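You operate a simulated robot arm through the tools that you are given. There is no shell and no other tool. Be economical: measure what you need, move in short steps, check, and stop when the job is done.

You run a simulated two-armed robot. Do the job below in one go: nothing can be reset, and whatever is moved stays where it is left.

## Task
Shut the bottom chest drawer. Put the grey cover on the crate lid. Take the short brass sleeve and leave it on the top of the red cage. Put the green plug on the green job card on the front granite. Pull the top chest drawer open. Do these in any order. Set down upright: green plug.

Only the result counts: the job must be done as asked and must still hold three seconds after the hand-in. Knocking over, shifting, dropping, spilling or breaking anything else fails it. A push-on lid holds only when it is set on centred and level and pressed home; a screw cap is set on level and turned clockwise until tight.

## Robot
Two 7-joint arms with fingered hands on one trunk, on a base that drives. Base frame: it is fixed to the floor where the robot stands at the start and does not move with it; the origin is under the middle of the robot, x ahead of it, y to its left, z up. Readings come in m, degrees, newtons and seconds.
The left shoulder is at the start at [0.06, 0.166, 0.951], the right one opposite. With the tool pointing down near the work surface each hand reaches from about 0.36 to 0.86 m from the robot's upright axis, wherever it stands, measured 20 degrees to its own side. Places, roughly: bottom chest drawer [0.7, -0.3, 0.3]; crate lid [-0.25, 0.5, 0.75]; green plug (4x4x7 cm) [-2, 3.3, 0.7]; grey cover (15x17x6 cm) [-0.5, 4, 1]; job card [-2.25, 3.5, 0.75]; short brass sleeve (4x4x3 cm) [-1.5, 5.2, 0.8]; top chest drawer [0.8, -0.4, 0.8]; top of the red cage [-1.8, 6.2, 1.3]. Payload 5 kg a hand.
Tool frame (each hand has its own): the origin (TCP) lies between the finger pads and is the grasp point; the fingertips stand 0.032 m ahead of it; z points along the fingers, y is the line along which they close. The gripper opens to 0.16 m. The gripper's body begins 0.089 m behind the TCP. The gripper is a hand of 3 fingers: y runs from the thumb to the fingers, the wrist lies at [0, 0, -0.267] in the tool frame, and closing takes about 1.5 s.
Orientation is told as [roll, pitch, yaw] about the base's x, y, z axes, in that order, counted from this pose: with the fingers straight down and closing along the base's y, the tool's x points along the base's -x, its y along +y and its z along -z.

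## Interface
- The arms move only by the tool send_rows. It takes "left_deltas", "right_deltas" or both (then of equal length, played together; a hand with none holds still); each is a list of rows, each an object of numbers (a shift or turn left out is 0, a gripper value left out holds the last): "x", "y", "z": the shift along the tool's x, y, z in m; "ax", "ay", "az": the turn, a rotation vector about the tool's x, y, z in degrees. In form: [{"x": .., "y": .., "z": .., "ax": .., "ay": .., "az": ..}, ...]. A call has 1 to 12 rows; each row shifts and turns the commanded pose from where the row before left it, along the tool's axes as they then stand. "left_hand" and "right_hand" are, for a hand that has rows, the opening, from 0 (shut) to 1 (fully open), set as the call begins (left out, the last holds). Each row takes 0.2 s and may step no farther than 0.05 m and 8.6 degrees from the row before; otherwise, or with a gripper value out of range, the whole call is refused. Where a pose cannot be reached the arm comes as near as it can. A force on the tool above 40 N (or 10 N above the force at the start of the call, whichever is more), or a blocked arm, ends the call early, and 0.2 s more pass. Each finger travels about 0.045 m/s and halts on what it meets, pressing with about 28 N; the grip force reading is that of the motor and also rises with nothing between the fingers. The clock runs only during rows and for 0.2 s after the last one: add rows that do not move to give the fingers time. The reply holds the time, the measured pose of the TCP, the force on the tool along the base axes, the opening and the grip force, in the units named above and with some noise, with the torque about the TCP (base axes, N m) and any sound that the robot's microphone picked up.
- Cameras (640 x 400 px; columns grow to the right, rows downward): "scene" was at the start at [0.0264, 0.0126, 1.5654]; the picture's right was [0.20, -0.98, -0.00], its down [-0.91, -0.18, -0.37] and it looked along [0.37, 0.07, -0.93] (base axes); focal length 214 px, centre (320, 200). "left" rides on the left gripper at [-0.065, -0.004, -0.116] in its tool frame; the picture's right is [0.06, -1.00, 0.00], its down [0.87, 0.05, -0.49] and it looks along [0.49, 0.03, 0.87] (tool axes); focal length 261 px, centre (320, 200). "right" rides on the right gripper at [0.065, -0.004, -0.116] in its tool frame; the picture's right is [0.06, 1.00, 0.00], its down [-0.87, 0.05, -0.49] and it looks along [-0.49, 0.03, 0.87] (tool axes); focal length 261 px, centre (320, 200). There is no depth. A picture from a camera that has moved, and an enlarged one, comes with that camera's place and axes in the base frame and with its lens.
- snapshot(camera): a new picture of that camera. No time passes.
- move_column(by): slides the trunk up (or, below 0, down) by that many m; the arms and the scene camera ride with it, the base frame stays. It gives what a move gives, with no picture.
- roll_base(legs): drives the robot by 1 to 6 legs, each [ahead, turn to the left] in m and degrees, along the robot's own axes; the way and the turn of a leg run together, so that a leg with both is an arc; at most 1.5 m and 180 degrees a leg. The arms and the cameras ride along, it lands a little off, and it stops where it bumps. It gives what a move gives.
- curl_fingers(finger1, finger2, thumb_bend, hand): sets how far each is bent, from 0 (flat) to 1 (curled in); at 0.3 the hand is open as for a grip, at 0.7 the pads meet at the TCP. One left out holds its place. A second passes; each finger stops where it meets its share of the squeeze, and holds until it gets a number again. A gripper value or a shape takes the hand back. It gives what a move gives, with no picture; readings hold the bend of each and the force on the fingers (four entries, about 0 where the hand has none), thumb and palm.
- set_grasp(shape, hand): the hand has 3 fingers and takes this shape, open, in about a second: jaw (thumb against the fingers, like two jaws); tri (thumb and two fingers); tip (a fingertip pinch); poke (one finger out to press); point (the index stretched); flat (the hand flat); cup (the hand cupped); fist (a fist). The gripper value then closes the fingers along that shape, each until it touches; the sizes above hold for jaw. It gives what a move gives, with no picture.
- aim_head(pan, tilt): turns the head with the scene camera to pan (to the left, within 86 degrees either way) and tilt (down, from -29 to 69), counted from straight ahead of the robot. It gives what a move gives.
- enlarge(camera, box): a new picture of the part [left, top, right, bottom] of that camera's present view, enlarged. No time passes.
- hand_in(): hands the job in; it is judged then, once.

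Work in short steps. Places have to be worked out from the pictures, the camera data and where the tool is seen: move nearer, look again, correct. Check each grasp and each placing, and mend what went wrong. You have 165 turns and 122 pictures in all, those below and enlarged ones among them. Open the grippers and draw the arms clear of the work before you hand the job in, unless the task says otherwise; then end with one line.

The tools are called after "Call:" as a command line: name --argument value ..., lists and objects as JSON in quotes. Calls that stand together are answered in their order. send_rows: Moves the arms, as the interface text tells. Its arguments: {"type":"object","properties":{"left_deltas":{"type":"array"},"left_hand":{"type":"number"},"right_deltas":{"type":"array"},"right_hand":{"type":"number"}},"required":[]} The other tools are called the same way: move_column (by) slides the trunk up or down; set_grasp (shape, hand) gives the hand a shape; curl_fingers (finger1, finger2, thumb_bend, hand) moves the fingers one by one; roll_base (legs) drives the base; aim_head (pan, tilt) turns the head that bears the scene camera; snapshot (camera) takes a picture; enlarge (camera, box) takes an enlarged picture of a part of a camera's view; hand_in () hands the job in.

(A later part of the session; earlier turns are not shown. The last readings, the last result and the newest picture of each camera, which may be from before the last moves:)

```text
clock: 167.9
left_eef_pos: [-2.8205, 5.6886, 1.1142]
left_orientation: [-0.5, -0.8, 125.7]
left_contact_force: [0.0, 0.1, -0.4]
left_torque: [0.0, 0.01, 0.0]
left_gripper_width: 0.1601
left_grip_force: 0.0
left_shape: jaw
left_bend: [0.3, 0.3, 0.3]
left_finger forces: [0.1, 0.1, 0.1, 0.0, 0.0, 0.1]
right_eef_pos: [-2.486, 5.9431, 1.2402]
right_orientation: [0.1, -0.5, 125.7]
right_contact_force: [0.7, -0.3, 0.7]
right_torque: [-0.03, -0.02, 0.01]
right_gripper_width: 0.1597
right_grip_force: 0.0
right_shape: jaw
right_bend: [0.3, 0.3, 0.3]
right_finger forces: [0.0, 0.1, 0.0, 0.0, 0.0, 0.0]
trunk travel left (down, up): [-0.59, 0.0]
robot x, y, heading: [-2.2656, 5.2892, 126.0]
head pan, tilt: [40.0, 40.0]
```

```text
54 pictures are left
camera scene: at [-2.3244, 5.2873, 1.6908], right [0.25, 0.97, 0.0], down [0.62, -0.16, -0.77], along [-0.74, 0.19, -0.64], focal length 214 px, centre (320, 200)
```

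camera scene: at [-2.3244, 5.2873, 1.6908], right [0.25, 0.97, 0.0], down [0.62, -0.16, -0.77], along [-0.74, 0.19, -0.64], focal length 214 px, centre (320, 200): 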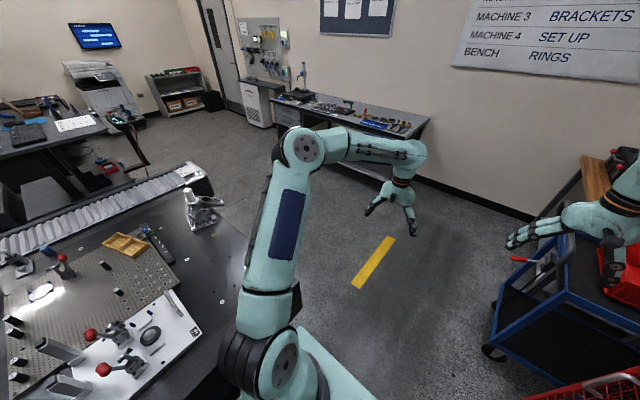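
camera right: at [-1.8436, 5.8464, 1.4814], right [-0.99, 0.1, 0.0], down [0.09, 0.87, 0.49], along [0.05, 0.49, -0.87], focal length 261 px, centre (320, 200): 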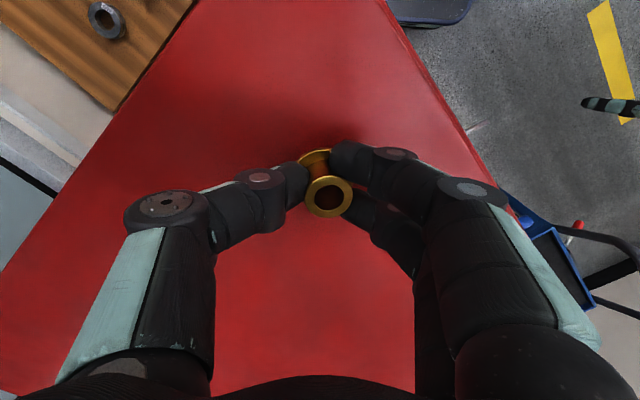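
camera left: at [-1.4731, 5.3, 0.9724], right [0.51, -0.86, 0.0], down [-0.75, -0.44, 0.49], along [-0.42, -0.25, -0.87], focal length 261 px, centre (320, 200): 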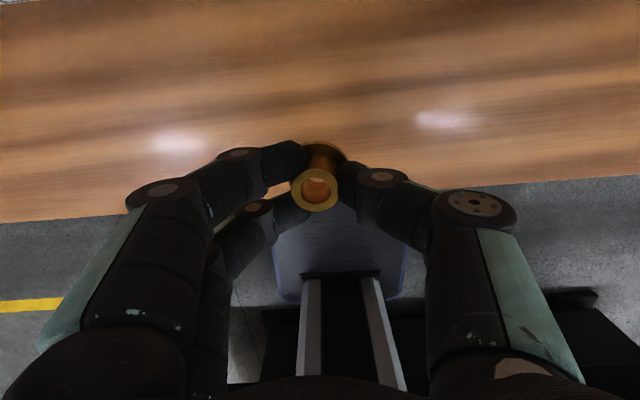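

Clear behind along the corridor. I reverse to u≈2.95 with a slight shift toward v≈1.22.

Call:
roll_base --legs '[[0, -3.1], [-1.2, 0], [0, 3.1], [-1.45, 0]]'

Call:
aim_head --pan 35 --tilt 35

Call:
snapshot --camera "scene"

```text
clock: 181.7
left_eef_pos: [-1.3175, 3.4941, 1.1148]
left_orientation: [-0.4, -0.7, 126.1]
left_contact_force: [-1.1, 0.4, -0.3]
left_torque: [0.01, 0.01, -0.01]
left_gripper_width: 0.1602
left_grip_force: 0.1
left_shape: jaw
left_bend: [0.3, 0.3, 0.3]
left_finger forces: [0.1, 0.0, 0.0, 0.0, 0.0, 0.0]
right_eef_pos: [-0.9878, 3.7496, 1.24]
right_orientation: [0.0, -0.6, 125.9]
right_contact_force: [0.1, -0.6, 0.4]
right_torque: [-0.01, 0.02, -0.02]
right_gripper_width: 0.16
right_grip_force: 0.1
right_shape: jaw
right_bend: [0.3, 0.3, 0.3]
right_finger forces: [0.1, 0.1, 0.0, 0.0, 0.1, 0.1]
trunk travel left (down, up): [-0.59, 0.0]
robot x, y, heading: [-0.7553, 3.0947, 126.0]
head pan, tilt: [40.0, 40.0]
```

```text
clock: 182.4
left_eef_pos: [-1.3189, 3.495, 1.115]
left_orientation: [-0.5, -0.8, 125.9]
left_contact_force: [-1.2, 1.1, 0.6]
left_torque: [-0.03, 0.01, 0.0]
left_gripper_width: 0.16
left_grip_force: 0.1
left_shape: jaw
left_bend: [0.3, 0.3, 0.3]
left_finger forces: [0.0, 0.1, 0.1, 0.1, 0.0, 0.1]
right_eef_pos: [-0.9864, 3.7502, 1.24]
right_orientation: [0.1, -0.6, 126.0]
right_contact_force: [0.8, -0.4, -1.0]
right_torque: [0.0, 0.0, -0.01]
right_gripper_width: 0.16
right_grip_force: 0.1
right_shape: jaw
right_bend: [0.3, 0.3, 0.3]
right_finger forces: [0.0, 0.0, 0.0, 0.0, 0.0, 0.0]
trunk travel left (down, up): [-0.59, 0.0]
robot x, y, heading: [-0.7613, 3.0954, 126.0]
head pan, tilt: [35.0, 35.0]
```

```text
53 pictures are left
camera scene: at [-0.8229, 3.1033, 1.6983], right [0.33, 0.95, 0.0], down [0.54, -0.19, -0.82], along [-0.77, 0.27, -0.57], focal length 214 px, centre (320, 200)
```

scene: 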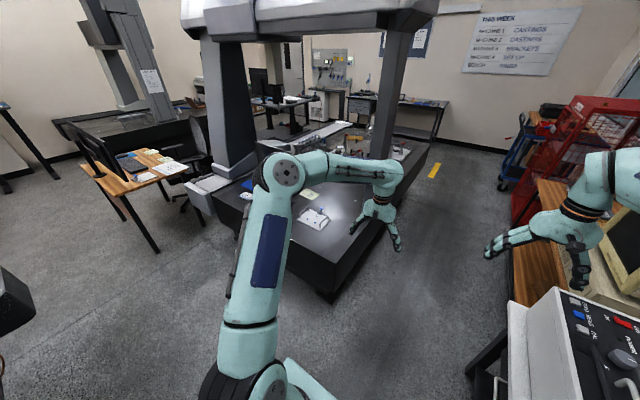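

On the mark. I zoom on the granite's front to find the plug and card.

Call:
enlarge --camera "scene" --box '[190, 130, 430, 300]'

```text
2.35 times, centred on (310, 215) of scene
camera zoom: at [-0.8229, 3.1033, 1.6983], right [0.33, 0.95, 0.0], down [0.54, -0.19, -0.82], along [-0.77, 0.27, -0.57], focal length 505 px, centre (344, 165)
```

zoom: 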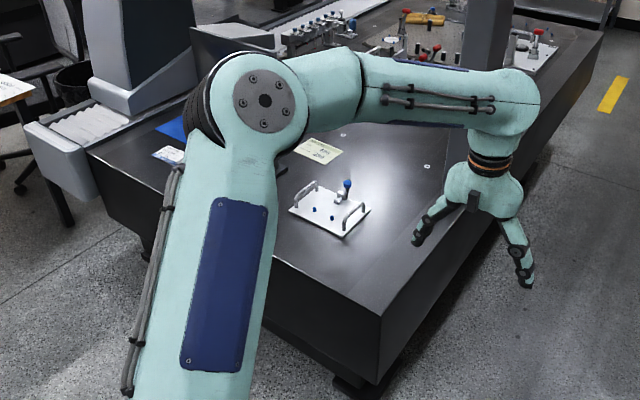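

I go around: turn left, drive into the gap between the machines, and turn to face the granite's front.

Call:
roll_base --legs '[[0, 90], [0.75, 0], [0, -90]]'

Call:
aim_head --pan 0 --tilt 40

Call:
snapshot --camera "scene"

```text
clock: 194.3
left_eef_pos: [-1.9298, 3.0411, 1.114]
left_orientation: [-0.4, -0.7, 126.8]
left_contact_force: [0.7, 0.5, 0.1]
left_torque: [0.01, 0.02, -0.01]
left_gripper_width: 0.1601
left_grip_force: 0.1
left_shape: jaw
left_bend: [0.3, 0.3, 0.3]
left_finger forces: [0.0, 0.1, 0.0, 0.0, 0.1, 0.1]
right_eef_pos: [-1.6021, 3.3022, 1.2397]
right_orientation: [0.1, -0.5, 126.8]
right_contact_force: [0.1, 0.2, 0.3]
right_torque: [0.02, -0.01, 0.04]
right_gripper_width: 0.1599
right_grip_force: 0.0
right_shape: jaw
right_bend: [0.3, 0.3, 0.3]
right_finger forces: [0.0, 0.0, 0.0, 0.1, 0.0, 0.1]
trunk travel left (down, up): [-0.59, 0.0]
robot x, y, heading: [-1.3623, 2.6522, 126.8]
head pan, tilt: [35.0, 35.0]
```

```text
clock: 195.4
left_eef_pos: [-1.9314, 3.0415, 1.115]
left_orientation: [-0.5, -0.7, 127.0]
left_contact_force: [-0.2, 0.5, -0.3]
left_torque: [-0.02, -0.02, -0.01]
left_gripper_width: 0.16
left_grip_force: 0.0
left_shape: jaw
left_bend: [0.3, 0.3, 0.3]
left_finger forces: [0.0, 0.0, 0.0, 0.0, 0.1, 0.0]
right_eef_pos: [-1.6031, 3.302, 1.2394]
right_orientation: [0.0, -0.6, 126.8]
right_contact_force: [-0.1, 0.4, 0.6]
right_torque: [-0.05, 0.03, 0.02]
right_gripper_width: 0.1601
right_grip_force: 0.0
right_shape: jaw
right_bend: [0.3, 0.3, 0.3]
right_finger forces: [0.1, 0.0, 0.0, 0.0, 0.0, 0.0]
trunk travel left (down, up): [-0.59, 0.0]
robot x, y, heading: [-1.3599, 2.6524, 126.7]
head pan, tilt: [0.0, 40.0]
```

```text
51 pictures are left
camera scene: at [-1.3969, 2.6974, 1.6908], right [0.8, 0.6, 0.0], down [0.39, -0.51, -0.77], along [-0.46, 0.61, -0.64], focal length 214 px, centre (320, 200)
```

scene: 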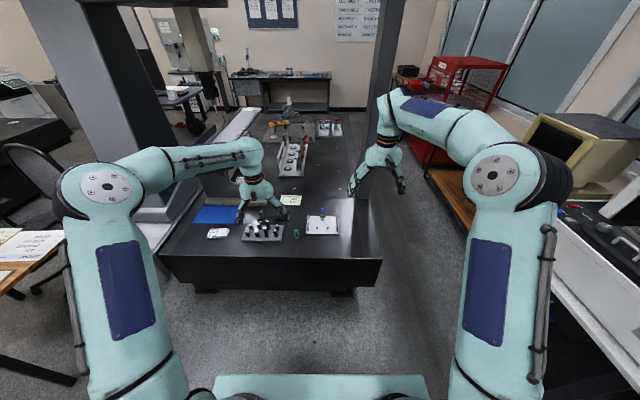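

Call:
enlarge --camera "scene" --box '[180, 180, 370, 270]'

```text
3.37 times, centred on (275, 225) of scene
camera zoom: at [-1.3969, 2.6974, 1.6908], right [0.8, 0.6, 0.0], down [0.39, -0.51, -0.77], along [-0.46, 0.61, -0.64], focal length 722 px, centre (472, 116)
```

zoom: 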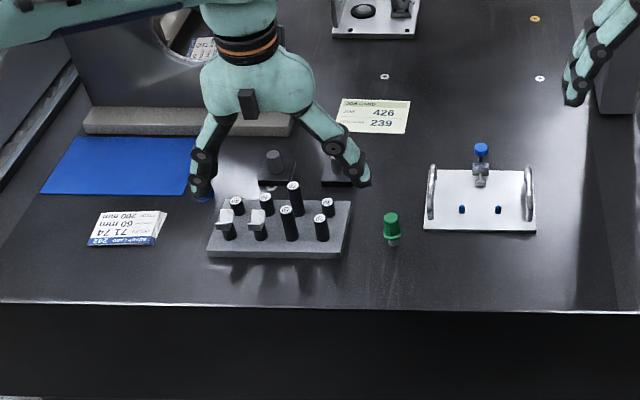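

Plug at ~[-1.99,3.25], green card at ~[-2.23,3.48]. I drive 0.36 m closer and take pictures from the left hand.

Call:
roll_base --legs '[[0.36, 0]]'

Call:
send_rows --left_deltas '[{"x": 0.05}, {"x": 0.05}, {"x": 0.05}, {"y": -0.04}, {"y": -0.03}, {"z": 0.05}, {"z": 0.05}]' --right_deltas '[{"y": -0.05}, {"y": -0.05}, {"y": -0.05}, {}, {}, {}, {}]'

Call:
snapshot --camera "scene"

Call:
snapshot --camera "left"

```text
clock: 197.7
left_eef_pos: [-2.1504, 3.3344, 1.1139]
left_orientation: [-0.4, -0.7, 126.9]
left_contact_force: [-0.4, 0.1, -0.7]
left_torque: [0.01, -0.02, 0.03]
left_gripper_width: 0.1601
left_grip_force: 0.0
left_shape: jaw
left_bend: [0.3, 0.3, 0.3]
left_finger forces: [0.0, 0.0, 0.0, 0.0, 0.0, 0.0]
right_eef_pos: [-1.8222, 3.5945, 1.2395]
right_orientation: [0.0, -0.5, 126.8]
right_contact_force: [-0.3, -0.1, -1.4]
right_torque: [-0.01, -0.01, 0.01]
right_gripper_width: 0.1602
right_grip_force: 0.1
right_shape: jaw
right_bend: [0.3, 0.3, 0.3]
right_finger forces: [0.0, 0.0, 0.0, 0.1, 0.0, 0.1]
trunk travel left (down, up): [-0.59, 0.0]
robot x, y, heading: [-1.5841, 2.9469, 126.7]
head pan, tilt: [0.0, 40.0]
```

```text
clock: 199.3
left_eef_pos: [-2.0045, 3.2575, 1.0129]
left_orientation: [-0.4, -0.8, 126.9]
left_contact_force: [0.2, 0.0, -0.3]
left_torque: [0.02, 0.03, 0.01]
left_gripper_width: 0.1598
left_grip_force: 0.1
left_shape: jaw
left_bend: [0.3, 0.3, 0.3]
left_finger forces: [0.0, 0.0, 0.1, 0.0, 0.0, 0.0]
right_eef_pos: [-1.7017, 3.6841, 1.2406]
right_orientation: [0.1, -0.5, 126.7]
right_contact_force: [0.1, -0.5, 0.8]
right_torque: [-0.05, -0.04, 0.01]
right_gripper_width: 0.1599
right_grip_force: 0.0
right_shape: jaw
right_bend: [0.3, 0.3, 0.3]
right_finger forces: [0.0, 0.0, 0.0, 0.0, 0.0, 0.0]
trunk travel left (down, up): [-0.59, 0.0]
robot x, y, heading: [-1.5845, 2.9417, 126.9]
head pan, tilt: [0.0, 40.0]
```

```text
49 pictures are left
camera scene: at [-1.6152, 2.9898, 1.6909], right [0.8, 0.6, 0.0], down [0.39, -0.51, -0.77], along [-0.46, 0.61, -0.64], focal length 214 px, centre (320, 200)
```

scene: 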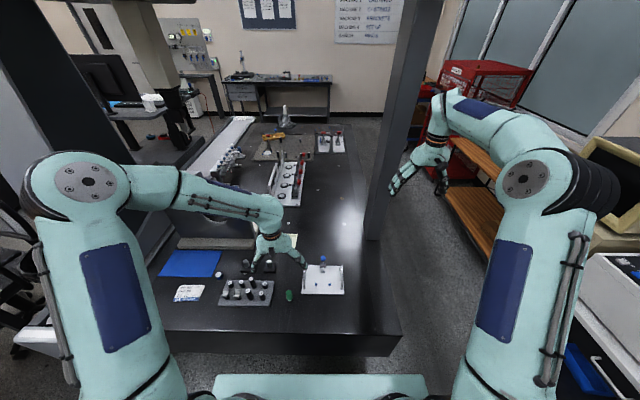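

```text
48 pictures are left
camera left: at [-2.0383, 3.3113, 1.1291], right [0.84, 0.55, 0.01], down [0.48, -0.74, 0.48], along [0.27, -0.4, -0.88], focal length 261 px, centre (320, 200)
```

left: 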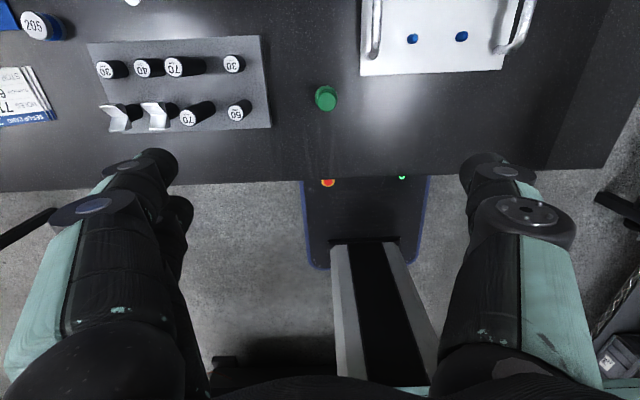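

Plug top is about [-2.00,3.278]. I lower the open hand above it, correcting 1.7 cm forward.

Call:
send_rows --left_deltas '[{"x": -0.017, "z": 0.04}, {"z": 0.05}, {"z": 0.03}]'

Call:
snapshot --camera "left"

Call:
enlarge --camera "scene" --box '[220, 220, 360, 320]'

```text
clock: 200.1
left_eef_pos: [-2.0147, 3.2735, 0.8936]
left_orientation: [-0.5, -0.8, 126.8]
left_contact_force: [-0.3, 0.3, 0.4]
left_torque: [0.02, -0.02, 0.0]
left_gripper_width: 0.1598
left_grip_force: 0.1
left_shape: jaw
left_bend: [0.3, 0.3, 0.3]
left_finger forces: [0.1, 0.1, 0.1, 0.0, 0.0, 0.1]
right_eef_pos: [-1.7027, 3.6849, 1.2409]
right_orientation: [0.0, -0.5, 126.8]
right_contact_force: [-1.2, -0.4, 0.6]
right_torque: [0.02, -0.04, -0.03]
right_gripper_width: 0.1602
right_grip_force: 0.1
right_shape: jaw
right_bend: [0.3, 0.3, 0.3]
right_finger forces: [0.0, 0.0, 0.1, 0.0, 0.1, 0.0]
trunk travel left (down, up): [-0.59, 0.0]
robot x, y, heading: [-1.5825, 2.9437, 126.7]
head pan, tilt: [0.0, 40.0]
```

```text
47 pictures are left
camera left: at [-2.0493, 3.3259, 1.01], right [0.84, 0.55, 0.01], down [0.48, -0.73, 0.48], along [0.27, -0.4, -0.88], focal length 261 px, centre (320, 200)
```

left: 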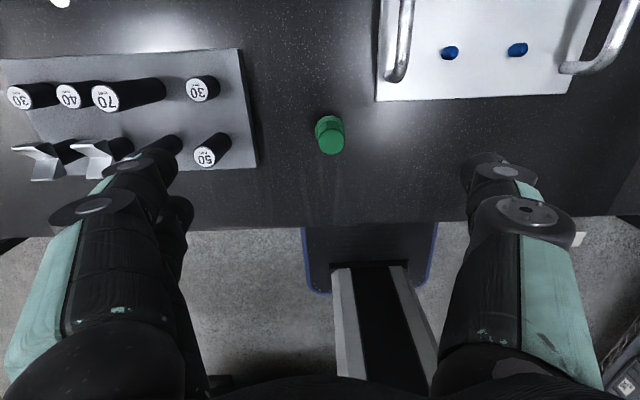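

```text
4.00 times, centred on (290, 270) of scene
camera zoom: at [-1.6158, 2.9902, 1.6908], right [0.8, 0.6, 0.0], down [0.39, -0.52, -0.77], along [-0.46, 0.61, -0.64], focal length 858 px, centre (440, -80)
```

zoom: 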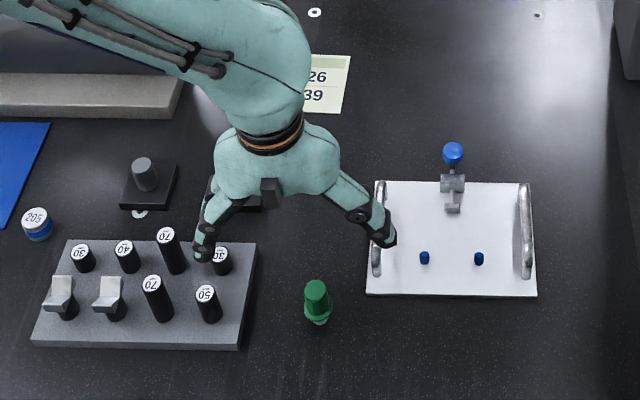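

Two views agree: plug top at [-2.0015,3.274,0.775], so the granite is at z≈0.705. Neighbours are ±7 cm away, so I narrow the opening to ~9 cm and lower.

Call:
send_rows --left_deltas '[{"x": 0.0075, "y": -0.0106}, {}, {}, {}, {}]' --left_hand 0.55

Call:
send_rows --left_deltas '[{"z": 0.03}, {"z": 0.02}]'

Call:
snapshot --camera "left"

Call:
enlarge --camera "scene" --box '[230, 230, 350, 320]'

```text
clock: 201.3
left_eef_pos: [-2.0007, 3.2733, 0.8944]
left_orientation: [-0.4, -0.8, 126.9]
left_contact_force: [-0.4, 0.2, -0.6]
left_torque: [-0.01, 0.0, 0.03]
left_gripper_width: 0.0889
left_grip_force: 0.1
left_shape: jaw
left_bend: [0.72, 0.72, 0.7]
left_finger forces: [0.0, 0.1, 0.0, 0.1, 0.0, 0.0]
right_eef_pos: [-1.7012, 3.6843, 1.2418]
right_orientation: [0.0, -0.4, 126.8]
right_contact_force: [-0.7, -0.2, 0.1]
right_torque: [0.03, 0.0, -0.03]
right_gripper_width: 0.1602
right_grip_force: 0.1
right_shape: jaw
right_bend: [0.3, 0.3, 0.3]
right_finger forces: [0.0, 0.0, 0.0, 0.0, 0.0, 0.0]
trunk travel left (down, up): [-0.59, 0.0]
robot x, y, heading: [-1.5856, 2.9475, 126.8]
head pan, tilt: [0.0, 40.0]
```

```text
clock: 201.9
left_eef_pos: [-2.0018, 3.2731, 0.8428]
left_orientation: [-0.4, -0.7, 126.9]
left_contact_force: [0.0, -0.2, 0.3]
left_torque: [0.01, 0.02, 0.05]
left_gripper_width: 0.0888
left_grip_force: 0.1
left_shape: jaw
left_bend: [0.72, 0.72, 0.7]
left_finger forces: [0.0, 0.0, 0.0, 0.1, 0.0, 0.0]
right_eef_pos: [-1.7018, 3.6839, 1.2413]
right_orientation: [-0.1, -0.5, 126.8]
right_contact_force: [0.0, -0.5, 0.2]
right_torque: [0.01, -0.03, -0.04]
right_gripper_width: 0.1599
right_grip_force: 0.1
right_shape: jaw
right_bend: [0.3, 0.3, 0.3]
right_finger forces: [0.0, 0.0, 0.1, 0.0, 0.0, 0.0]
trunk travel left (down, up): [-0.59, 0.0]
robot x, y, heading: [-1.5812, 2.9459, 127.0]
head pan, tilt: [0.0, 40.0]
```

```text
45 pictures are left
camera left: at [-2.0364, 3.3265, 0.9592], right [0.84, 0.55, 0.01], down [0.48, -0.73, 0.48], along [0.27, -0.4, -0.88], focal length 261 px, centre (320, 200)
```

left: 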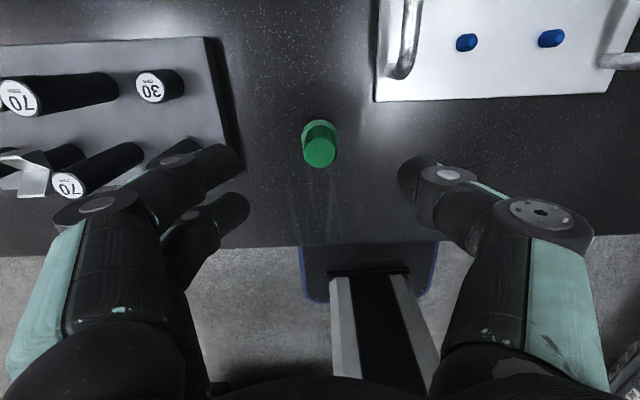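

```text
4.44 times, centred on (290, 275) of scene
camera zoom: at [-1.6152, 2.9894, 1.6908], right [0.8, 0.6, 0.0], down [0.39, -0.51, -0.77], along [-0.46, 0.61, -0.64], focal length 953 px, centre (453, -133)
```

zoom: 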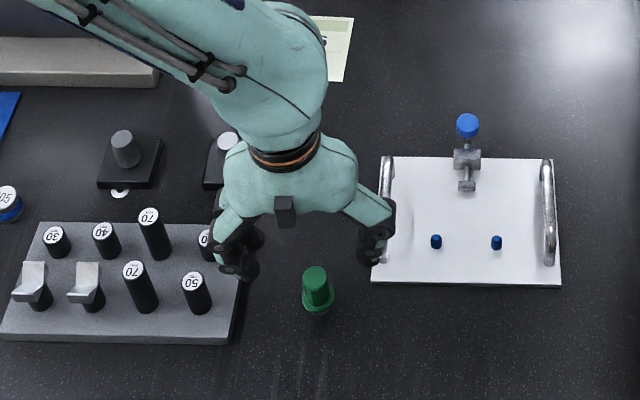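

Centred. I narrow a little more (7 cm) and lower to z≈0.757.

Call:
send_rows --left_deltas '[{}, {}, {}, {"z": 0.03}, {"z": 0.03}, {"z": 0.025}]' --left_hand 0.44

Call:
snapshot --camera "left"

```text
clock: 203.3
left_eef_pos: [-2.0016, 3.2741, 0.759]
left_orientation: [-0.3, -0.7, 126.9]
left_contact_force: [-0.3, 0.7, -0.4]
left_torque: [0.0, -0.02, 0.02]
left_gripper_width: 0.0712
left_grip_force: 0.0
left_shape: jaw
left_bend: [0.73, 0.73, 0.7]
left_finger forces: [0.0, 0.0, 0.1, 0.0, 0.1, 0.0]
right_eef_pos: [-1.7024, 3.6838, 1.2417]
right_orientation: [0.1, -0.4, 126.7]
right_contact_force: [-0.3, 0.1, 0.2]
right_torque: [0.0, 0.0, 0.01]
right_gripper_width: 0.1602
right_grip_force: 0.1
right_shape: jaw
right_bend: [0.3, 0.3, 0.3]
right_finger forces: [0.0, 0.0, 0.0, 0.0, 0.0, 0.1]
trunk travel left (down, up): [-0.59, 0.0]
robot x, y, heading: [-1.5812, 2.9419, 126.8]
head pan, tilt: [0.0, 40.0]
```

```text
43 pictures are left
camera left: at [-2.0371, 3.3276, 0.8746], right [0.84, 0.55, 0.01], down [0.48, -0.73, 0.48], along [0.27, -0.4, -0.88], focal length 261 px, centre (320, 200)
```

left: 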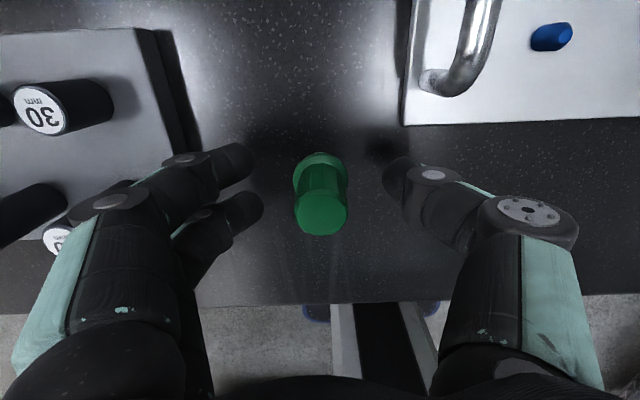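

The plug is centred between the fingers, nothing touched. I close and lift 12 cm.

Call:
send_rows --left_deltas '[{}, {}, {}, {}, {}, {}, {}]' --left_hand 0

Call:
send_rows --left_deltas '[{"z": -0.02}, {"z": -0.03}, {"z": -0.04}, {"z": -0.04}]'

Call:
snapshot --camera "left"

Call:
enlarge --camera "scene" --box '[220, 210, 360, 310]'

```text
clock: 204.9
left_eef_pos: [-2.0023, 3.274, 0.7588]
left_orientation: [-0.4, -0.7, 126.9]
left_contact_force: [0.5, -0.4, -0.7]
left_torque: [0.01, -0.01, -0.02]
left_gripper_width: 0.0217
left_grip_force: 27.7
left_shape: jaw
left_bend: [0.72, 0.72, 0.7]
left_finger forces: [12.6, 13.0, 0.1, 0.0, 24.7, 0.0]
right_eef_pos: [-1.7016, 3.6847, 1.2413]
right_orientation: [0.0, -0.4, 126.8]
right_contact_force: [0.2, 1.0, -0.7]
right_torque: [-0.03, -0.01, 0.0]
right_gripper_width: 0.1599
right_grip_force: 0.1
right_shape: jaw
right_bend: [0.3, 0.3, 0.3]
right_finger forces: [0.0, 0.0, 0.0, 0.0, 0.1, 0.0]
trunk travel left (down, up): [-0.59, 0.0]
robot x, y, heading: [-1.5844, 2.9413, 126.7]
head pan, tilt: [0.0, 40.0]
```

```text
clock: 205.9
left_eef_pos: [-2.0015, 3.2721, 0.8899]
left_orientation: [-0.5, -0.7, 126.8]
left_contact_force: [0.4, -0.1, -1.3]
left_torque: [0.01, -0.01, -0.01]
left_gripper_width: 0.0217
left_grip_force: 28.5
left_shape: jaw
left_bend: [0.72, 0.72, 0.7]
left_finger forces: [12.8, 13.1, 0.1, 0.1, 24.2, 0.0]
right_eef_pos: [-1.7023, 3.684, 1.2412]
right_orientation: [-0.1, -0.6, 126.6]
right_contact_force: [-0.1, -0.9, 0.6]
right_torque: [0.0, 0.01, -0.02]
right_gripper_width: 0.1601
right_grip_force: 0.0
right_shape: jaw
right_bend: [0.3, 0.3, 0.3]
right_finger forces: [0.0, 0.0, 0.0, 0.0, 0.1, 0.0]
trunk travel left (down, up): [-0.59, 0.0]
robot x, y, heading: [-1.5845, 2.9481, 126.9]
head pan, tilt: [0.0, 40.0]
```

```text
42 pictures are left
camera left: at [-2.0364, 3.3246, 1.005], right [0.84, 0.55, 0.01], down [0.48, -0.73, 0.48], along [0.27, -0.4, -0.88], focal length 261 px, centre (320, 200)
```

left: 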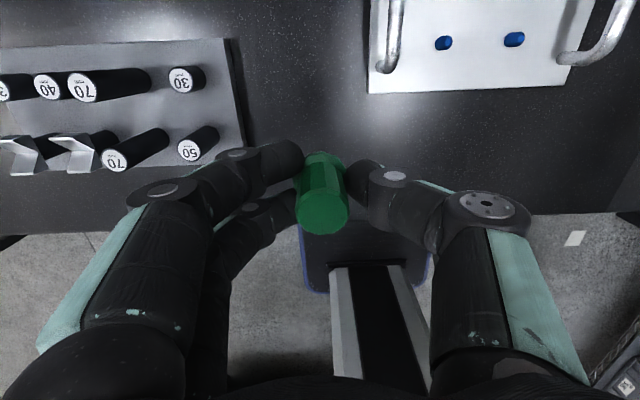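

```text
4.00 times, centred on (290, 260) of scene
camera zoom: at [-1.6149, 2.9889, 1.6907], right [0.8, 0.6, 0.0], down [0.38, -0.51, -0.77], along [-0.46, 0.61, -0.64], focal length 858 px, centre (440, -40)
```

zoom: 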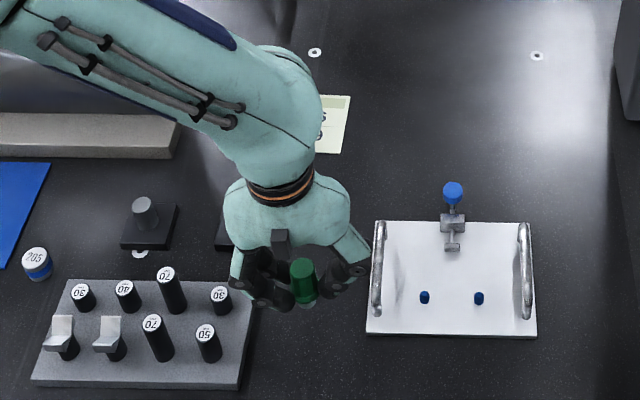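

Plug held upright. The card's centre works out at about [-2.274,3.51]; I edge the base 5 cm closer, and carry the plug over it.

Call:
roll_base --legs '[[0.05, 0]]'

Call:
send_rows --left_deltas '[{"x": -0.045}, {"x": -0.045}, {"x": -0.045}, {"x": -0.045}, {"x": -0.04, "y": 0.02}, {"x": -0.03, "y": 0.03}, {"x": -0.03, "y": 0.025}]'

Call:
snapshot --camera "left"

Call:
enlarge --camera "scene" --box '[200, 160, 360, 290]'

```text
clock: 206.8
left_eef_pos: [-2.0334, 3.3134, 0.8868]
left_orientation: [-0.4, -0.6, 126.8]
left_contact_force: [-0.1, 0.7, -2.6]
left_torque: [-0.02, -0.02, 0.01]
left_gripper_width: 0.022
left_grip_force: 28.0
left_shape: jaw
left_bend: [0.72, 0.72, 0.7]
left_finger forces: [12.9, 13.1, 0.0, 0.1, 24.2, 0.0]
right_eef_pos: [-1.733, 3.7273, 1.2384]
right_orientation: [0.0, -0.4, 126.7]
right_contact_force: [-0.5, 1.0, -0.8]
right_torque: [-0.05, -0.05, 0.0]
right_gripper_width: 0.1599
right_grip_force: 0.0
right_shape: jaw
right_bend: [0.3, 0.3, 0.3]
right_finger forces: [0.0, 0.0, 0.1, 0.0, 0.0, 0.0]
trunk travel left (down, up): [-0.59, 0.0]
robot x, y, heading: [-1.6129, 2.9823, 127.0]
head pan, tilt: [0.0, 40.0]
```

```text
clock: 208.4
left_eef_pos: [-2.2595, 3.4912, 0.8907]
left_orientation: [-0.5, -0.5, 126.8]
left_contact_force: [-0.6, 0.5, -1.5]
left_torque: [0.01, 0.0, 0.02]
left_gripper_width: 0.0216
left_grip_force: 27.8
left_shape: jaw
left_bend: [0.72, 0.72, 0.7]
left_finger forces: [13.3, 13.2, 0.0, 0.0, 24.1, 0.1]
right_eef_pos: [-1.7325, 3.7257, 1.2407]
right_orientation: [0.0, -0.5, 126.8]
right_contact_force: [0.0, -0.7, -0.6]
right_torque: [0.0, 0.01, 0.0]
right_gripper_width: 0.16
right_grip_force: 0.0
right_shape: jaw
right_bend: [0.3, 0.3, 0.3]
right_finger forces: [0.0, 0.0, 0.0, 0.0, 0.1, 0.0]
trunk travel left (down, up): [-0.59, 0.0]
robot x, y, heading: [-1.6095, 2.9852, 126.5]
head pan, tilt: [0.0, 40.0]
```

```text
40 pictures are left
camera left: at [-2.2948, 3.544, 1.0071], right [0.84, 0.55, 0.01], down [0.48, -0.73, 0.48], along [0.27, -0.4, -0.88], focal length 261 px, centre (320, 200)
```

left: 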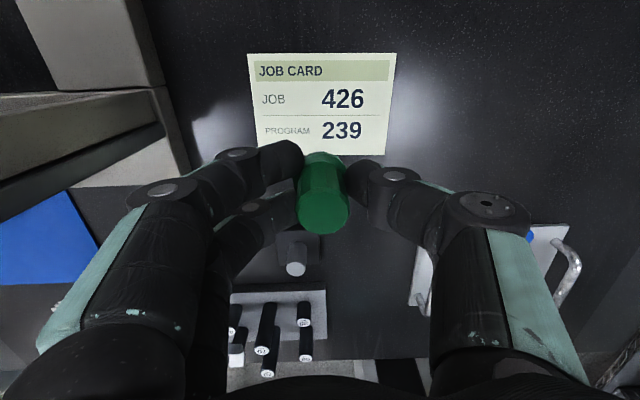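

```text
3.08 times, centred on (280, 225) of scene
camera zoom: at [-1.6463, 3.0307, 1.6907], right [0.8, 0.6, 0.0], down [0.39, -0.52, -0.77], along [-0.46, 0.61, -0.64], focal length 660 px, centre (443, 123)
```

zoom: 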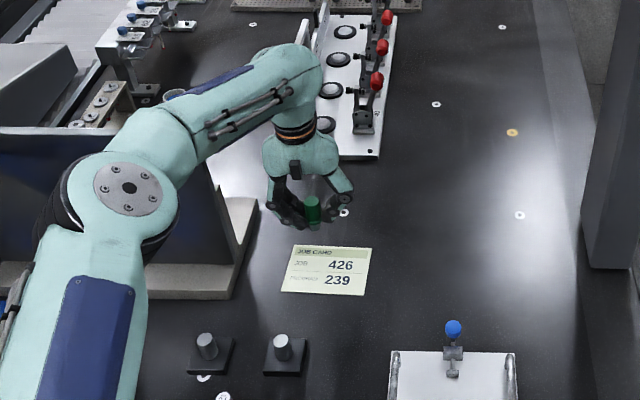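

Card centre is [-2.267,3.505]; I shift 1.4 cm forward and lower to just above contact.

Call:
send_rows --left_deltas '[{"x": -0.014, "z": 0.03}, {"z": 0.04}, {"z": 0.03}, {"z": 0.015}, {"z": 0.01}, {"z": 0.003}, {"z": 0.002}]'

Call:
snapshot --camera "left"

```text
clock: 210.0
left_eef_pos: [-2.2656, 3.4975, 0.7613]
left_orientation: [-0.3, -0.7, 126.7]
left_contact_force: [-0.1, -0.3, 1.9]
left_torque: [0.0, -0.04, 0.04]
left_gripper_width: 0.0216
left_grip_force: 28.2
left_shape: jaw
left_bend: [0.72, 0.72, 0.7]
left_finger forces: [13.8, 13.6, 0.0, 0.1, 25.4, 0.1]
left hand out of reach, approached as far as the arm can: row 4, 5
right_eef_pos: [-1.7311, 3.7246, 1.2396]
right_orientation: [-0.1, -0.5, 126.7]
right_contact_force: [-0.4, -0.7, 0.0]
right_torque: [0.02, -0.04, 0.02]
right_gripper_width: 0.1602
right_grip_force: 0.1
right_shape: jaw
right_bend: [0.3, 0.3, 0.3]
right_finger forces: [0.0, 0.0, 0.0, 0.0, 0.0, 0.1]
trunk travel left (down, up): [-0.59, 0.0]
robot x, y, heading: [-1.6143, 2.9819, 127.0]
head pan, tilt: [0.0, 40.0]
```

```text
38 pictures are left
camera left: at [-2.3003, 3.5505, 0.8769], right [0.84, 0.55, 0.01], down [0.48, -0.74, 0.48], along [0.27, -0.4, -0.88], focal length 261 px, centre (320, 200)
```

left: 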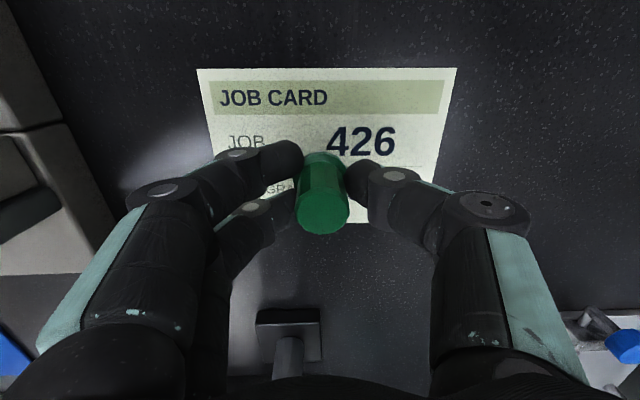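

Nearly touching, and centred on the card. I lower 2 mm more, then open gently and rise.

Call:
send_rows --left_deltas '[{"z": 0.002}, {}]'

Call:
send_rows --left_deltas '[{}, {}, {}, {}, {}]' --left_hand 0.5

Call:
send_rows --left_deltas '[{"z": -0.03}, {"z": -0.04}, {"z": -0.05}, {"x": 0.04}, {"x": 0.04}, {"x": 0.04}, {"z": -0.05}, {"z": -0.05}]'

Call:
enlarge --camera "scene" --box '[200, 160, 360, 290]'

```text
clock: 210.6
left_eef_pos: [-2.2648, 3.4976, 0.7606]
left_orientation: [-0.4, -1.0, 126.9]
left_contact_force: [-0.9, -1.1, 9.6]
left_torque: [0.0, 0.01, 0.0]
left_gripper_width: 0.0219
left_grip_force: 28.1
left_shape: jaw
left_bend: [0.72, 0.72, 0.7]
left_finger forces: [15.3, 14.7, 0.0, 0.0, 27.5, 0.0]
right_eef_pos: [-1.7309, 3.7246, 1.241]
right_orientation: [-0.1, -0.5, 126.8]
right_contact_force: [0.4, 0.6, 0.0]
right_torque: [-0.02, -0.01, 0.0]
right_gripper_width: 0.1601
right_grip_force: 0.1
right_shape: jaw
right_bend: [0.3, 0.3, 0.3]
right_finger forces: [0.0, 0.0, 0.0, 0.0, 0.1, 0.1]
trunk travel left (down, up): [-0.59, 0.0]
robot x, y, heading: [-1.6128, 2.9879, 126.5]
head pan, tilt: [0.0, 40.0]
```

```text
clock: 211.8
left_eef_pos: [-2.2656, 3.4974, 0.7587]
left_orientation: [-0.4, -0.8, 126.9]
left_contact_force: [0.2, 0.2, -0.4]
left_torque: [-0.01, -0.04, 0.03]
left_gripper_width: 0.0794
left_grip_force: 0.0
left_shape: jaw
left_bend: [0.72, 0.72, 0.7]
left_finger forces: [0.0, 0.0, 0.0, 0.1, 0.0, 0.1]
right_eef_pos: [-1.7316, 3.7245, 1.2401]
right_orientation: [0.0, -0.5, 126.7]
right_contact_force: [-0.6, -0.5, -0.8]
right_torque: [-0.02, 0.0, -0.01]
right_gripper_width: 0.1601
right_grip_force: 0.0
right_shape: jaw
right_bend: [0.3, 0.3, 0.3]
right_finger forces: [0.1, 0.1, 0.1, 0.1, 0.0, 0.0]
trunk travel left (down, up): [-0.59, 0.0]
robot x, y, heading: [-1.6142, 2.9817, 126.8]
head pan, tilt: [0.0, 40.0]
```

```text
clock: 213.6
left_eef_pos: [-2.1933, 3.3981, 0.9791]
left_orientation: [-0.4, -0.6, 127.0]
left_contact_force: [-0.2, 0.8, 0.1]
left_torque: [-0.01, 0.02, 0.0]
left_gripper_width: 0.0799
left_grip_force: 0.1
left_shape: jaw
left_bend: [0.72, 0.72, 0.7]
left_finger forces: [0.0, 0.0, 0.0, 0.0, 0.1, 0.0]
right_eef_pos: [-1.7306, 3.7247, 1.241]
right_orientation: [0.0, -0.5, 126.6]
right_contact_force: [0.4, -0.6, -0.2]
right_torque: [0.0, -0.03, -0.01]
right_gripper_width: 0.16
right_grip_force: 0.1
right_shape: jaw
right_bend: [0.3, 0.3, 0.3]
right_finger forces: [0.0, 0.0, 0.1, 0.0, 0.0, 0.0]
trunk travel left (down, up): [-0.59, 0.0]
robot x, y, heading: [-1.6116, 2.9821, 126.5]
head pan, tilt: [0.0, 40.0]
```

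```text
3.08 times, centred on (280, 225) of scene
camera zoom: at [-1.6448, 3.0291, 1.6907], right [0.8, 0.6, 0.0], down [0.38, -0.51, -0.77], along [-0.46, 0.61, -0.64], focal length 660 px, centre (443, 123)
```

zoom: 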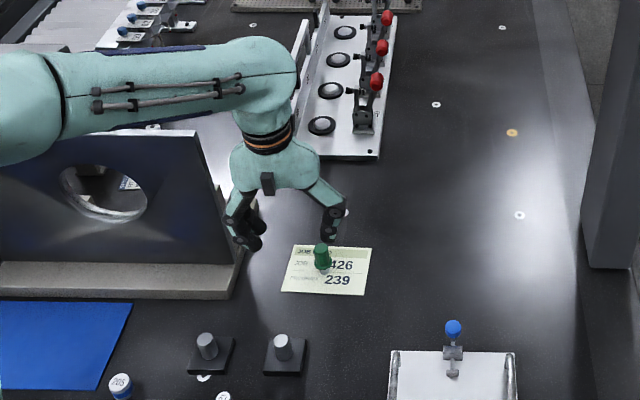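

The plug stands upright on the card. I lift and tuck the hands, back out, and drive around to face the instrument table with the cover.

Call:
send_rows --left_deltas '[{"z": -0.05}, {"z": -0.05}, {"z": -0.05}, {"x": 0.04}, {"x": 0.04}, {"x": 0.04}, {"x": 0.04}]' --right_deltas '[{}, {"y": 0.03}, {"y": 0.03}, {"x": 0.04}, {"x": 0.04}, {"x": 0.04}, {"x": 0.04}]'

Call:
roll_base --legs '[[-0.42, 0], [0, -91], [0.74, 0]]'

Call:
aim_head --pan 15 --tilt 35

Call:
snapshot --camera "scene"

```text
clock: 215.2
left_eef_pos: [-2.0946, 3.2671, 1.1261]
left_orientation: [-0.4, -0.9, 126.9]
left_contact_force: [0.5, -1.1, -0.1]
left_torque: [0.08, 0.02, -0.02]
left_gripper_width: 0.0796
left_grip_force: 0.0
left_shape: jaw
left_bend: [0.72, 0.72, 0.7]
left_finger forces: [0.1, 0.0, 0.0, 0.1, 0.1, 0.0]
right_eef_pos: [-1.6829, 3.5576, 1.2402]
right_orientation: [0.1, -0.6, 126.7]
right_contact_force: [-0.1, 0.0, -0.1]
right_torque: [0.03, 0.01, 0.0]
right_gripper_width: 0.1603
right_grip_force: 0.2
right_shape: jaw
right_bend: [0.3, 0.3, 0.3]
right_finger forces: [0.0, 0.1, 0.1, 0.0, 0.1, 0.0]
trunk travel left (down, up): [-0.59, 0.0]
robot x, y, heading: [-1.6139, 2.9832, 126.7]
head pan, tilt: [0.0, 40.0]
```

```text
clock: 225.4
left_eef_pos: [-0.4627, 3.5582, 1.1234]
left_orientation: [-0.4, -0.7, 35.6]
left_contact_force: [-0.4, 0.5, -1.2]
left_torque: [-0.03, 0.03, 0.0]
left_gripper_width: 0.0797
left_grip_force: 0.2
left_shape: jaw
left_bend: [0.72, 0.72, 0.7]
left_finger forces: [0.0, 0.0, 0.1, 0.0, 0.0, 0.0]
right_eef_pos: [-0.1812, 3.1397, 1.2382]
right_orientation: [0.0, -0.5, 35.5]
right_contact_force: [-1.2, -0.7, 0.3]
right_torque: [0.01, 0.02, -0.02]
right_gripper_width: 0.1599
right_grip_force: 0.2
right_shape: jaw
right_bend: [0.3, 0.3, 0.3]
right_finger forces: [0.1, 0.0, 0.1, 0.0, 0.0, 0.0]
trunk travel left (down, up): [-0.59, 0.0]
robot x, y, heading: [-0.757, 3.0803, 35.5]
head pan, tilt: [0.0, 40.0]
```

```text
clock: 226.2
left_eef_pos: [-0.4632, 3.5572, 1.1241]
left_orientation: [-0.3, -0.8, 35.7]
left_contact_force: [0.6, 0.9, -0.1]
left_torque: [0.03, -0.02, 0.01]
left_gripper_width: 0.0797
left_grip_force: 0.0
left_shape: jaw
left_bend: [0.72, 0.72, 0.7]
left_finger forces: [0.0, 0.1, 0.0, 0.0, 0.0, 0.0]
right_eef_pos: [-0.1808, 3.1389, 1.2393]
right_orientation: [0.0, -0.5, 35.5]
right_contact_force: [1.2, -0.3, 0.4]
right_torque: [0.0, -0.02, 0.01]
right_gripper_width: 0.1599
right_grip_force: 0.0
right_shape: jaw
right_bend: [0.3, 0.3, 0.3]
right_finger forces: [0.0, 0.1, 0.0, 0.0, 0.1, 0.1]
trunk travel left (down, up): [-0.59, 0.0]
robot x, y, heading: [-0.7542, 3.0774, 35.6]
head pan, tilt: [15.0, 35.0]
```

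```text
36 pictures are left
camera scene: at [-0.7254, 3.1327, 1.6983], right [0.77, -0.64, 0.0], down [-0.36, -0.44, -0.82], along [0.52, 0.63, -0.57], focal length 214 px, centre (320, 200)
```

scene: 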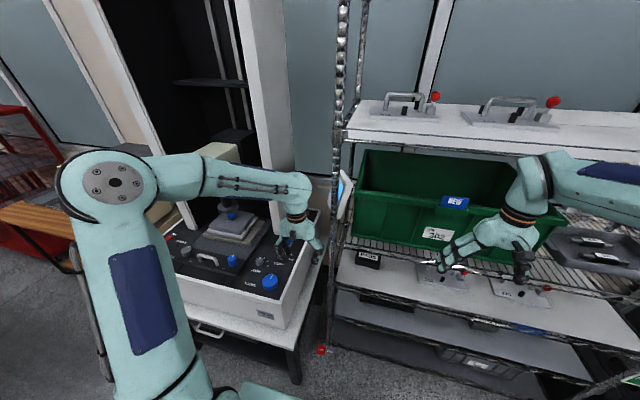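

Call:
enlarge --camera "scene" --box '[150, 180, 340, 330]'

```text
2.67 times, centred on (245, 255) of scene
camera zoom: at [-0.7254, 3.1327, 1.6983], right [0.77, -0.64, 0.0], down [-0.36, -0.44, -0.82], along [0.52, 0.63, -0.57], focal length 572 px, centre (520, 53)
```

zoom: 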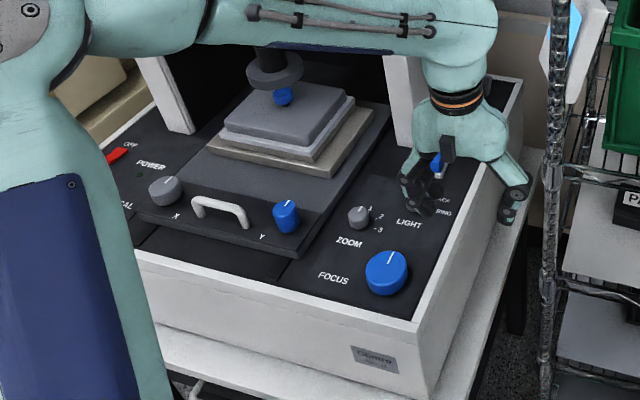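

The grey cover sits on a slab on the microscope's stage, under a lens, between two pillars (u≈3.41 and 3.87, v≈2). I drive around to face it squarely for a closer look.

Call:
roll_base --legs '[[0, 90.5], [0.64, 0], [0, -90]]'

Call:
aim_head --pan 0 --tilt 45

Call:
snapshot --camera "scene"

```text
clock: 237.7
left_eef_pos: [-0.8448, 4.0831, 1.1245]
left_orientation: [-0.4, -0.7, 36.4]
left_contact_force: [-0.8, 0.0, 0.0]
left_torque: [0.02, -0.01, -0.01]
left_gripper_width: 0.0798
left_grip_force: 0.1
left_shape: jaw
left_bend: [0.72, 0.72, 0.7]
left_finger forces: [0.1, 0.0, 0.0, 0.0, 0.0, 0.1]
right_eef_pos: [-0.5557, 3.667, 1.2392]
right_orientation: [0.1, -0.5, 36.4]
right_contact_force: [-0.6, 0.1, -0.5]
right_torque: [-0.01, -0.03, 0.03]
right_gripper_width: 0.1599
right_grip_force: 0.2
right_shape: jaw
right_bend: [0.3, 0.3, 0.3]
right_finger forces: [0.0, 0.1, 0.0, 0.0, 0.0, 0.1]
trunk travel left (down, up): [-0.59, 0.0]
robot x, y, heading: [-1.1335, 3.6029, 36.5]
head pan, tilt: [15.0, 35.0]
```

```text
clock: 238.4
left_eef_pos: [-0.8465, 4.0824, 1.1245]
left_orientation: [-0.4, -0.7, 36.5]
left_contact_force: [-0.6, 0.9, 0.1]
left_torque: [0.01, 0.01, 0.02]
left_gripper_width: 0.0797
left_grip_force: 0.1
left_shape: jaw
left_bend: [0.72, 0.72, 0.7]
left_finger forces: [0.0, 0.1, 0.0, 0.0, 0.0, 0.1]
right_eef_pos: [-0.5572, 3.6678, 1.2393]
right_orientation: [0.0, -0.5, 36.4]
right_contact_force: [0.0, 0.3, 0.1]
right_torque: [-0.01, -0.02, 0.02]
right_gripper_width: 0.1597
right_grip_force: 0.0
right_shape: jaw
right_bend: [0.3, 0.3, 0.3]
right_finger forces: [0.1, 0.1, 0.0, 0.0, 0.0, 0.0]
trunk travel left (down, up): [-0.59, 0.0]
robot x, y, heading: [-1.1307, 3.603, 36.4]
head pan, tilt: [0.0, 45.0]
```

```text
34 pictures are left
camera scene: at [-1.0907, 3.6332, 1.6836], right [0.59, -0.8, 0.0], down [-0.57, -0.42, -0.71], along [0.57, 0.42, -0.71], focal length 214 px, centre (320, 200)
```

scene: 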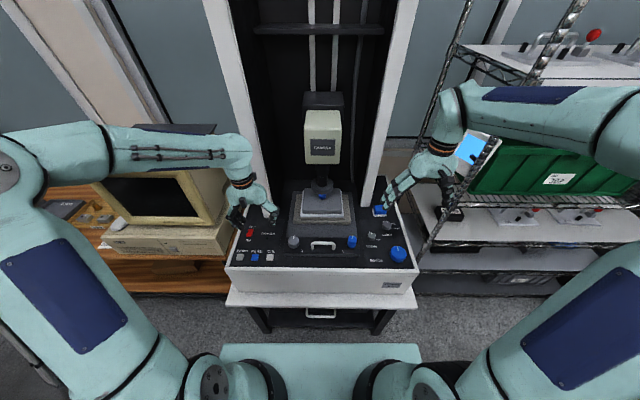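

Call:
enlarge --camera "scene" --box '[270, 130, 380, 260]'

Call:
snapshot --camera "right"

```text
3.08 times, centred on (325, 195) of scene
camera zoom: at [-1.0907, 3.6332, 1.6836], right [0.59, -0.8, 0.0], down [-0.57, -0.42, -0.71], along [0.57, 0.42, -0.71], focal length 660 px, centre (305, 215)
```

zoom: 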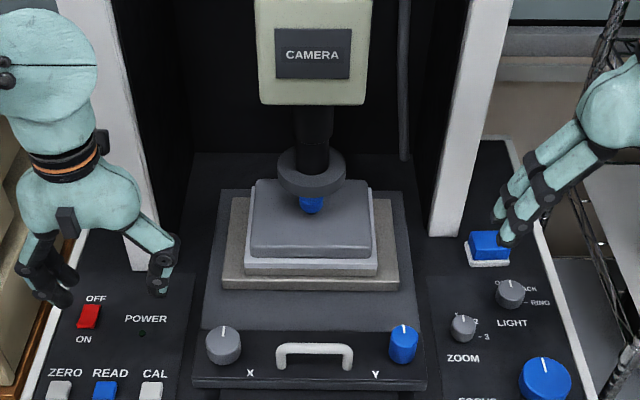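

```text
32 pictures are left
camera right: at [-0.608, 3.6259, 1.3548], right [-0.64, 0.77, 0.0], down [0.66, 0.56, 0.5], along [0.38, 0.32, -0.87], focal length 261 px, centre (320, 200)
```

right: 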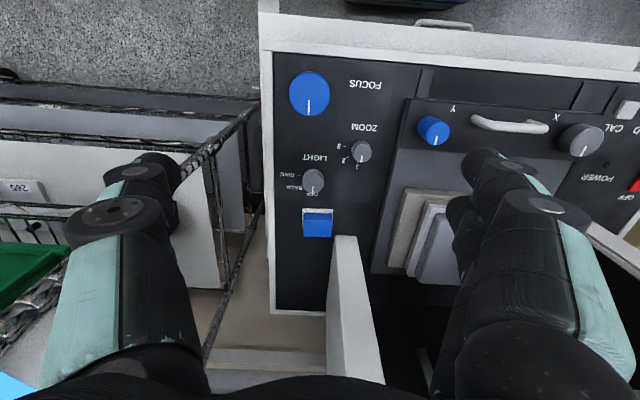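

I need the cover's exact size and height; I zoom the right-hand view around it for triangulation.

Call:
enlarge --camera "right" --box '[370, 80, 530, 300]'

Call:
enlarge --camera "left" --box '[380, 0, 640, 260]'

```text
1.82 times, centred on (450, 190) of right
camera zoom: at [-0.608, 3.6259, 1.3548], right [-0.64, 0.77, 0.0], down [0.66, 0.56, 0.5], along [0.38, 0.32, -0.87], focal length 474 px, centre (84, 218)
```

zoom: 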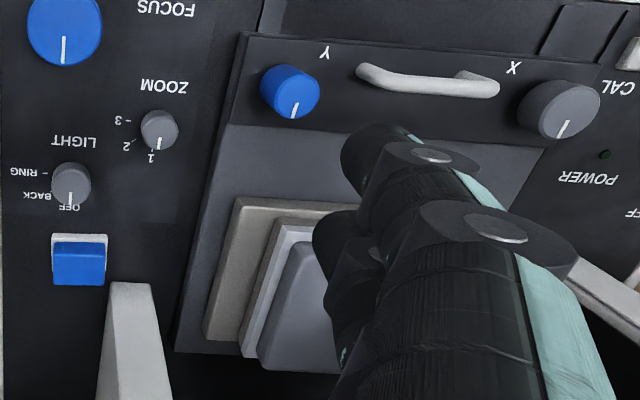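

```text
1.54 times, centred on (510, 130) of left
camera zoom: at [-0.7922, 4.1183, 1.2406], right [0.54, -0.84, 0.01], down [-0.74, -0.47, 0.48], along [-0.4, -0.27, -0.88], focal length 401 px, centre (28, 308)
```

zoom: 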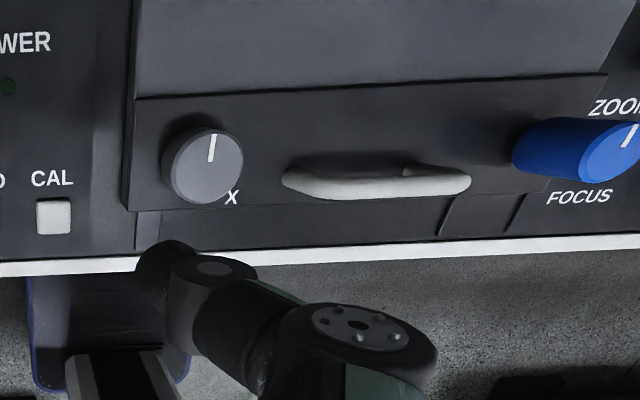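

Geometry: cover z 0.95–1.02, centre near v 1.935, u 3.58; the lens tip hangs only 2 cm above its middle. I'll grip it from above at its left end (offset ~6.5 cm), hand leaning left 15°, closing front-to-back. First I turn the left hand in free space.

Call:
send_rows --left_deltas '[{"az": -8.4}, {"az": -8.4}, {"az": -8.4}, {"az": -8.4}, {"az": -8.4}, {"az": -8.4}, {"az": -8.4}, {"az": -8.4}, {"az": -8.4}, {"az": -8.4}, {"az": -6}]' --left_hand 1

Call:
send_rows --left_deltas '[{"ay": 7.5}, {"ay": 7.5}]'

Call:
snapshot --camera "scene"

```text
clock: 240.8
left_eef_pos: [-0.8463, 4.082, 1.1238]
left_orientation: [-0.7, 0.5, 126.7]
left_contact_force: [0.2, 0.9, 0.6]
left_torque: [-0.01, 0.0, 0.02]
left_gripper_width: 0.1601
left_grip_force: 0.0
left_shape: jaw
left_bend: [0.3, 0.3, 0.3]
left_finger forces: [0.0, 0.0, 0.0, 0.1, 0.0, 0.0]
right_eef_pos: [-0.5558, 3.6679, 1.2391]
right_orientation: [0.0, -0.4, 36.4]
right_contact_force: [0.1, -0.6, 0.5]
right_torque: [0.03, 0.02, 0.0]
right_gripper_width: 0.1598
right_grip_force: 0.1
right_shape: jaw
right_bend: [0.3, 0.3, 0.3]
right_finger forces: [0.1, 0.0, 0.1, 0.0, 0.0, 0.0]
trunk travel left (down, up): [-0.59, 0.0]
robot x, y, heading: [-1.135, 3.5997, 36.6]
head pan, tilt: [0.0, 45.0]
```

```text
clock: 241.4
left_eef_pos: [-0.847, 4.0839, 1.124]
left_orientation: [-0.7, 15.5, 126.2]
left_contact_force: [-0.2, 1.1, 0.4]
left_torque: [-0.11, -0.06, -0.04]
left_gripper_width: 0.1598
left_grip_force: 0.0
left_shape: jaw
left_bend: [0.3, 0.3, 0.3]
left_finger forces: [0.0, 0.0, 0.0, 0.1, 0.1, 0.1]
right_eef_pos: [-0.5583, 3.6704, 1.239]
right_orientation: [-0.1, -0.6, 36.5]
right_contact_force: [-0.8, 1.1, 0.4]
right_torque: [-0.06, -0.03, 0.02]
right_gripper_width: 0.1599
right_grip_force: 0.0
right_shape: jaw
right_bend: [0.3, 0.3, 0.3]
right_finger forces: [0.0, 0.0, 0.0, 0.0, 0.0, 0.0]
trunk travel left (down, up): [-0.59, 0.0]
robot x, y, heading: [-1.1325, 3.6001, 36.6]
head pan, tilt: [0.0, 45.0]
```

```text
29 pictures are left
camera scene: at [-1.0921, 3.6354, 1.6834], right [0.59, -0.8, 0.0], down [-0.57, -0.42, -0.71], along [0.57, 0.42, -0.71], focal length 214 px, centre (320, 200)
```

scene: 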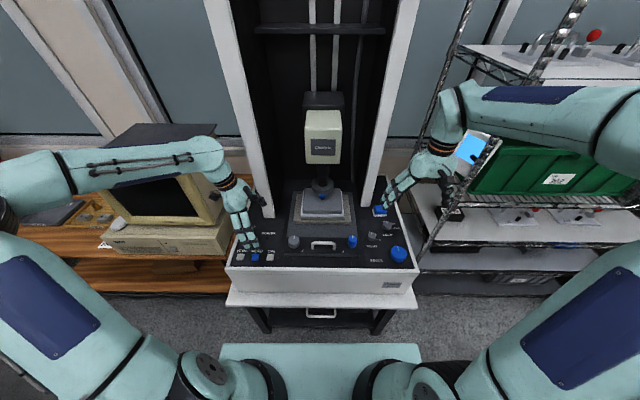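

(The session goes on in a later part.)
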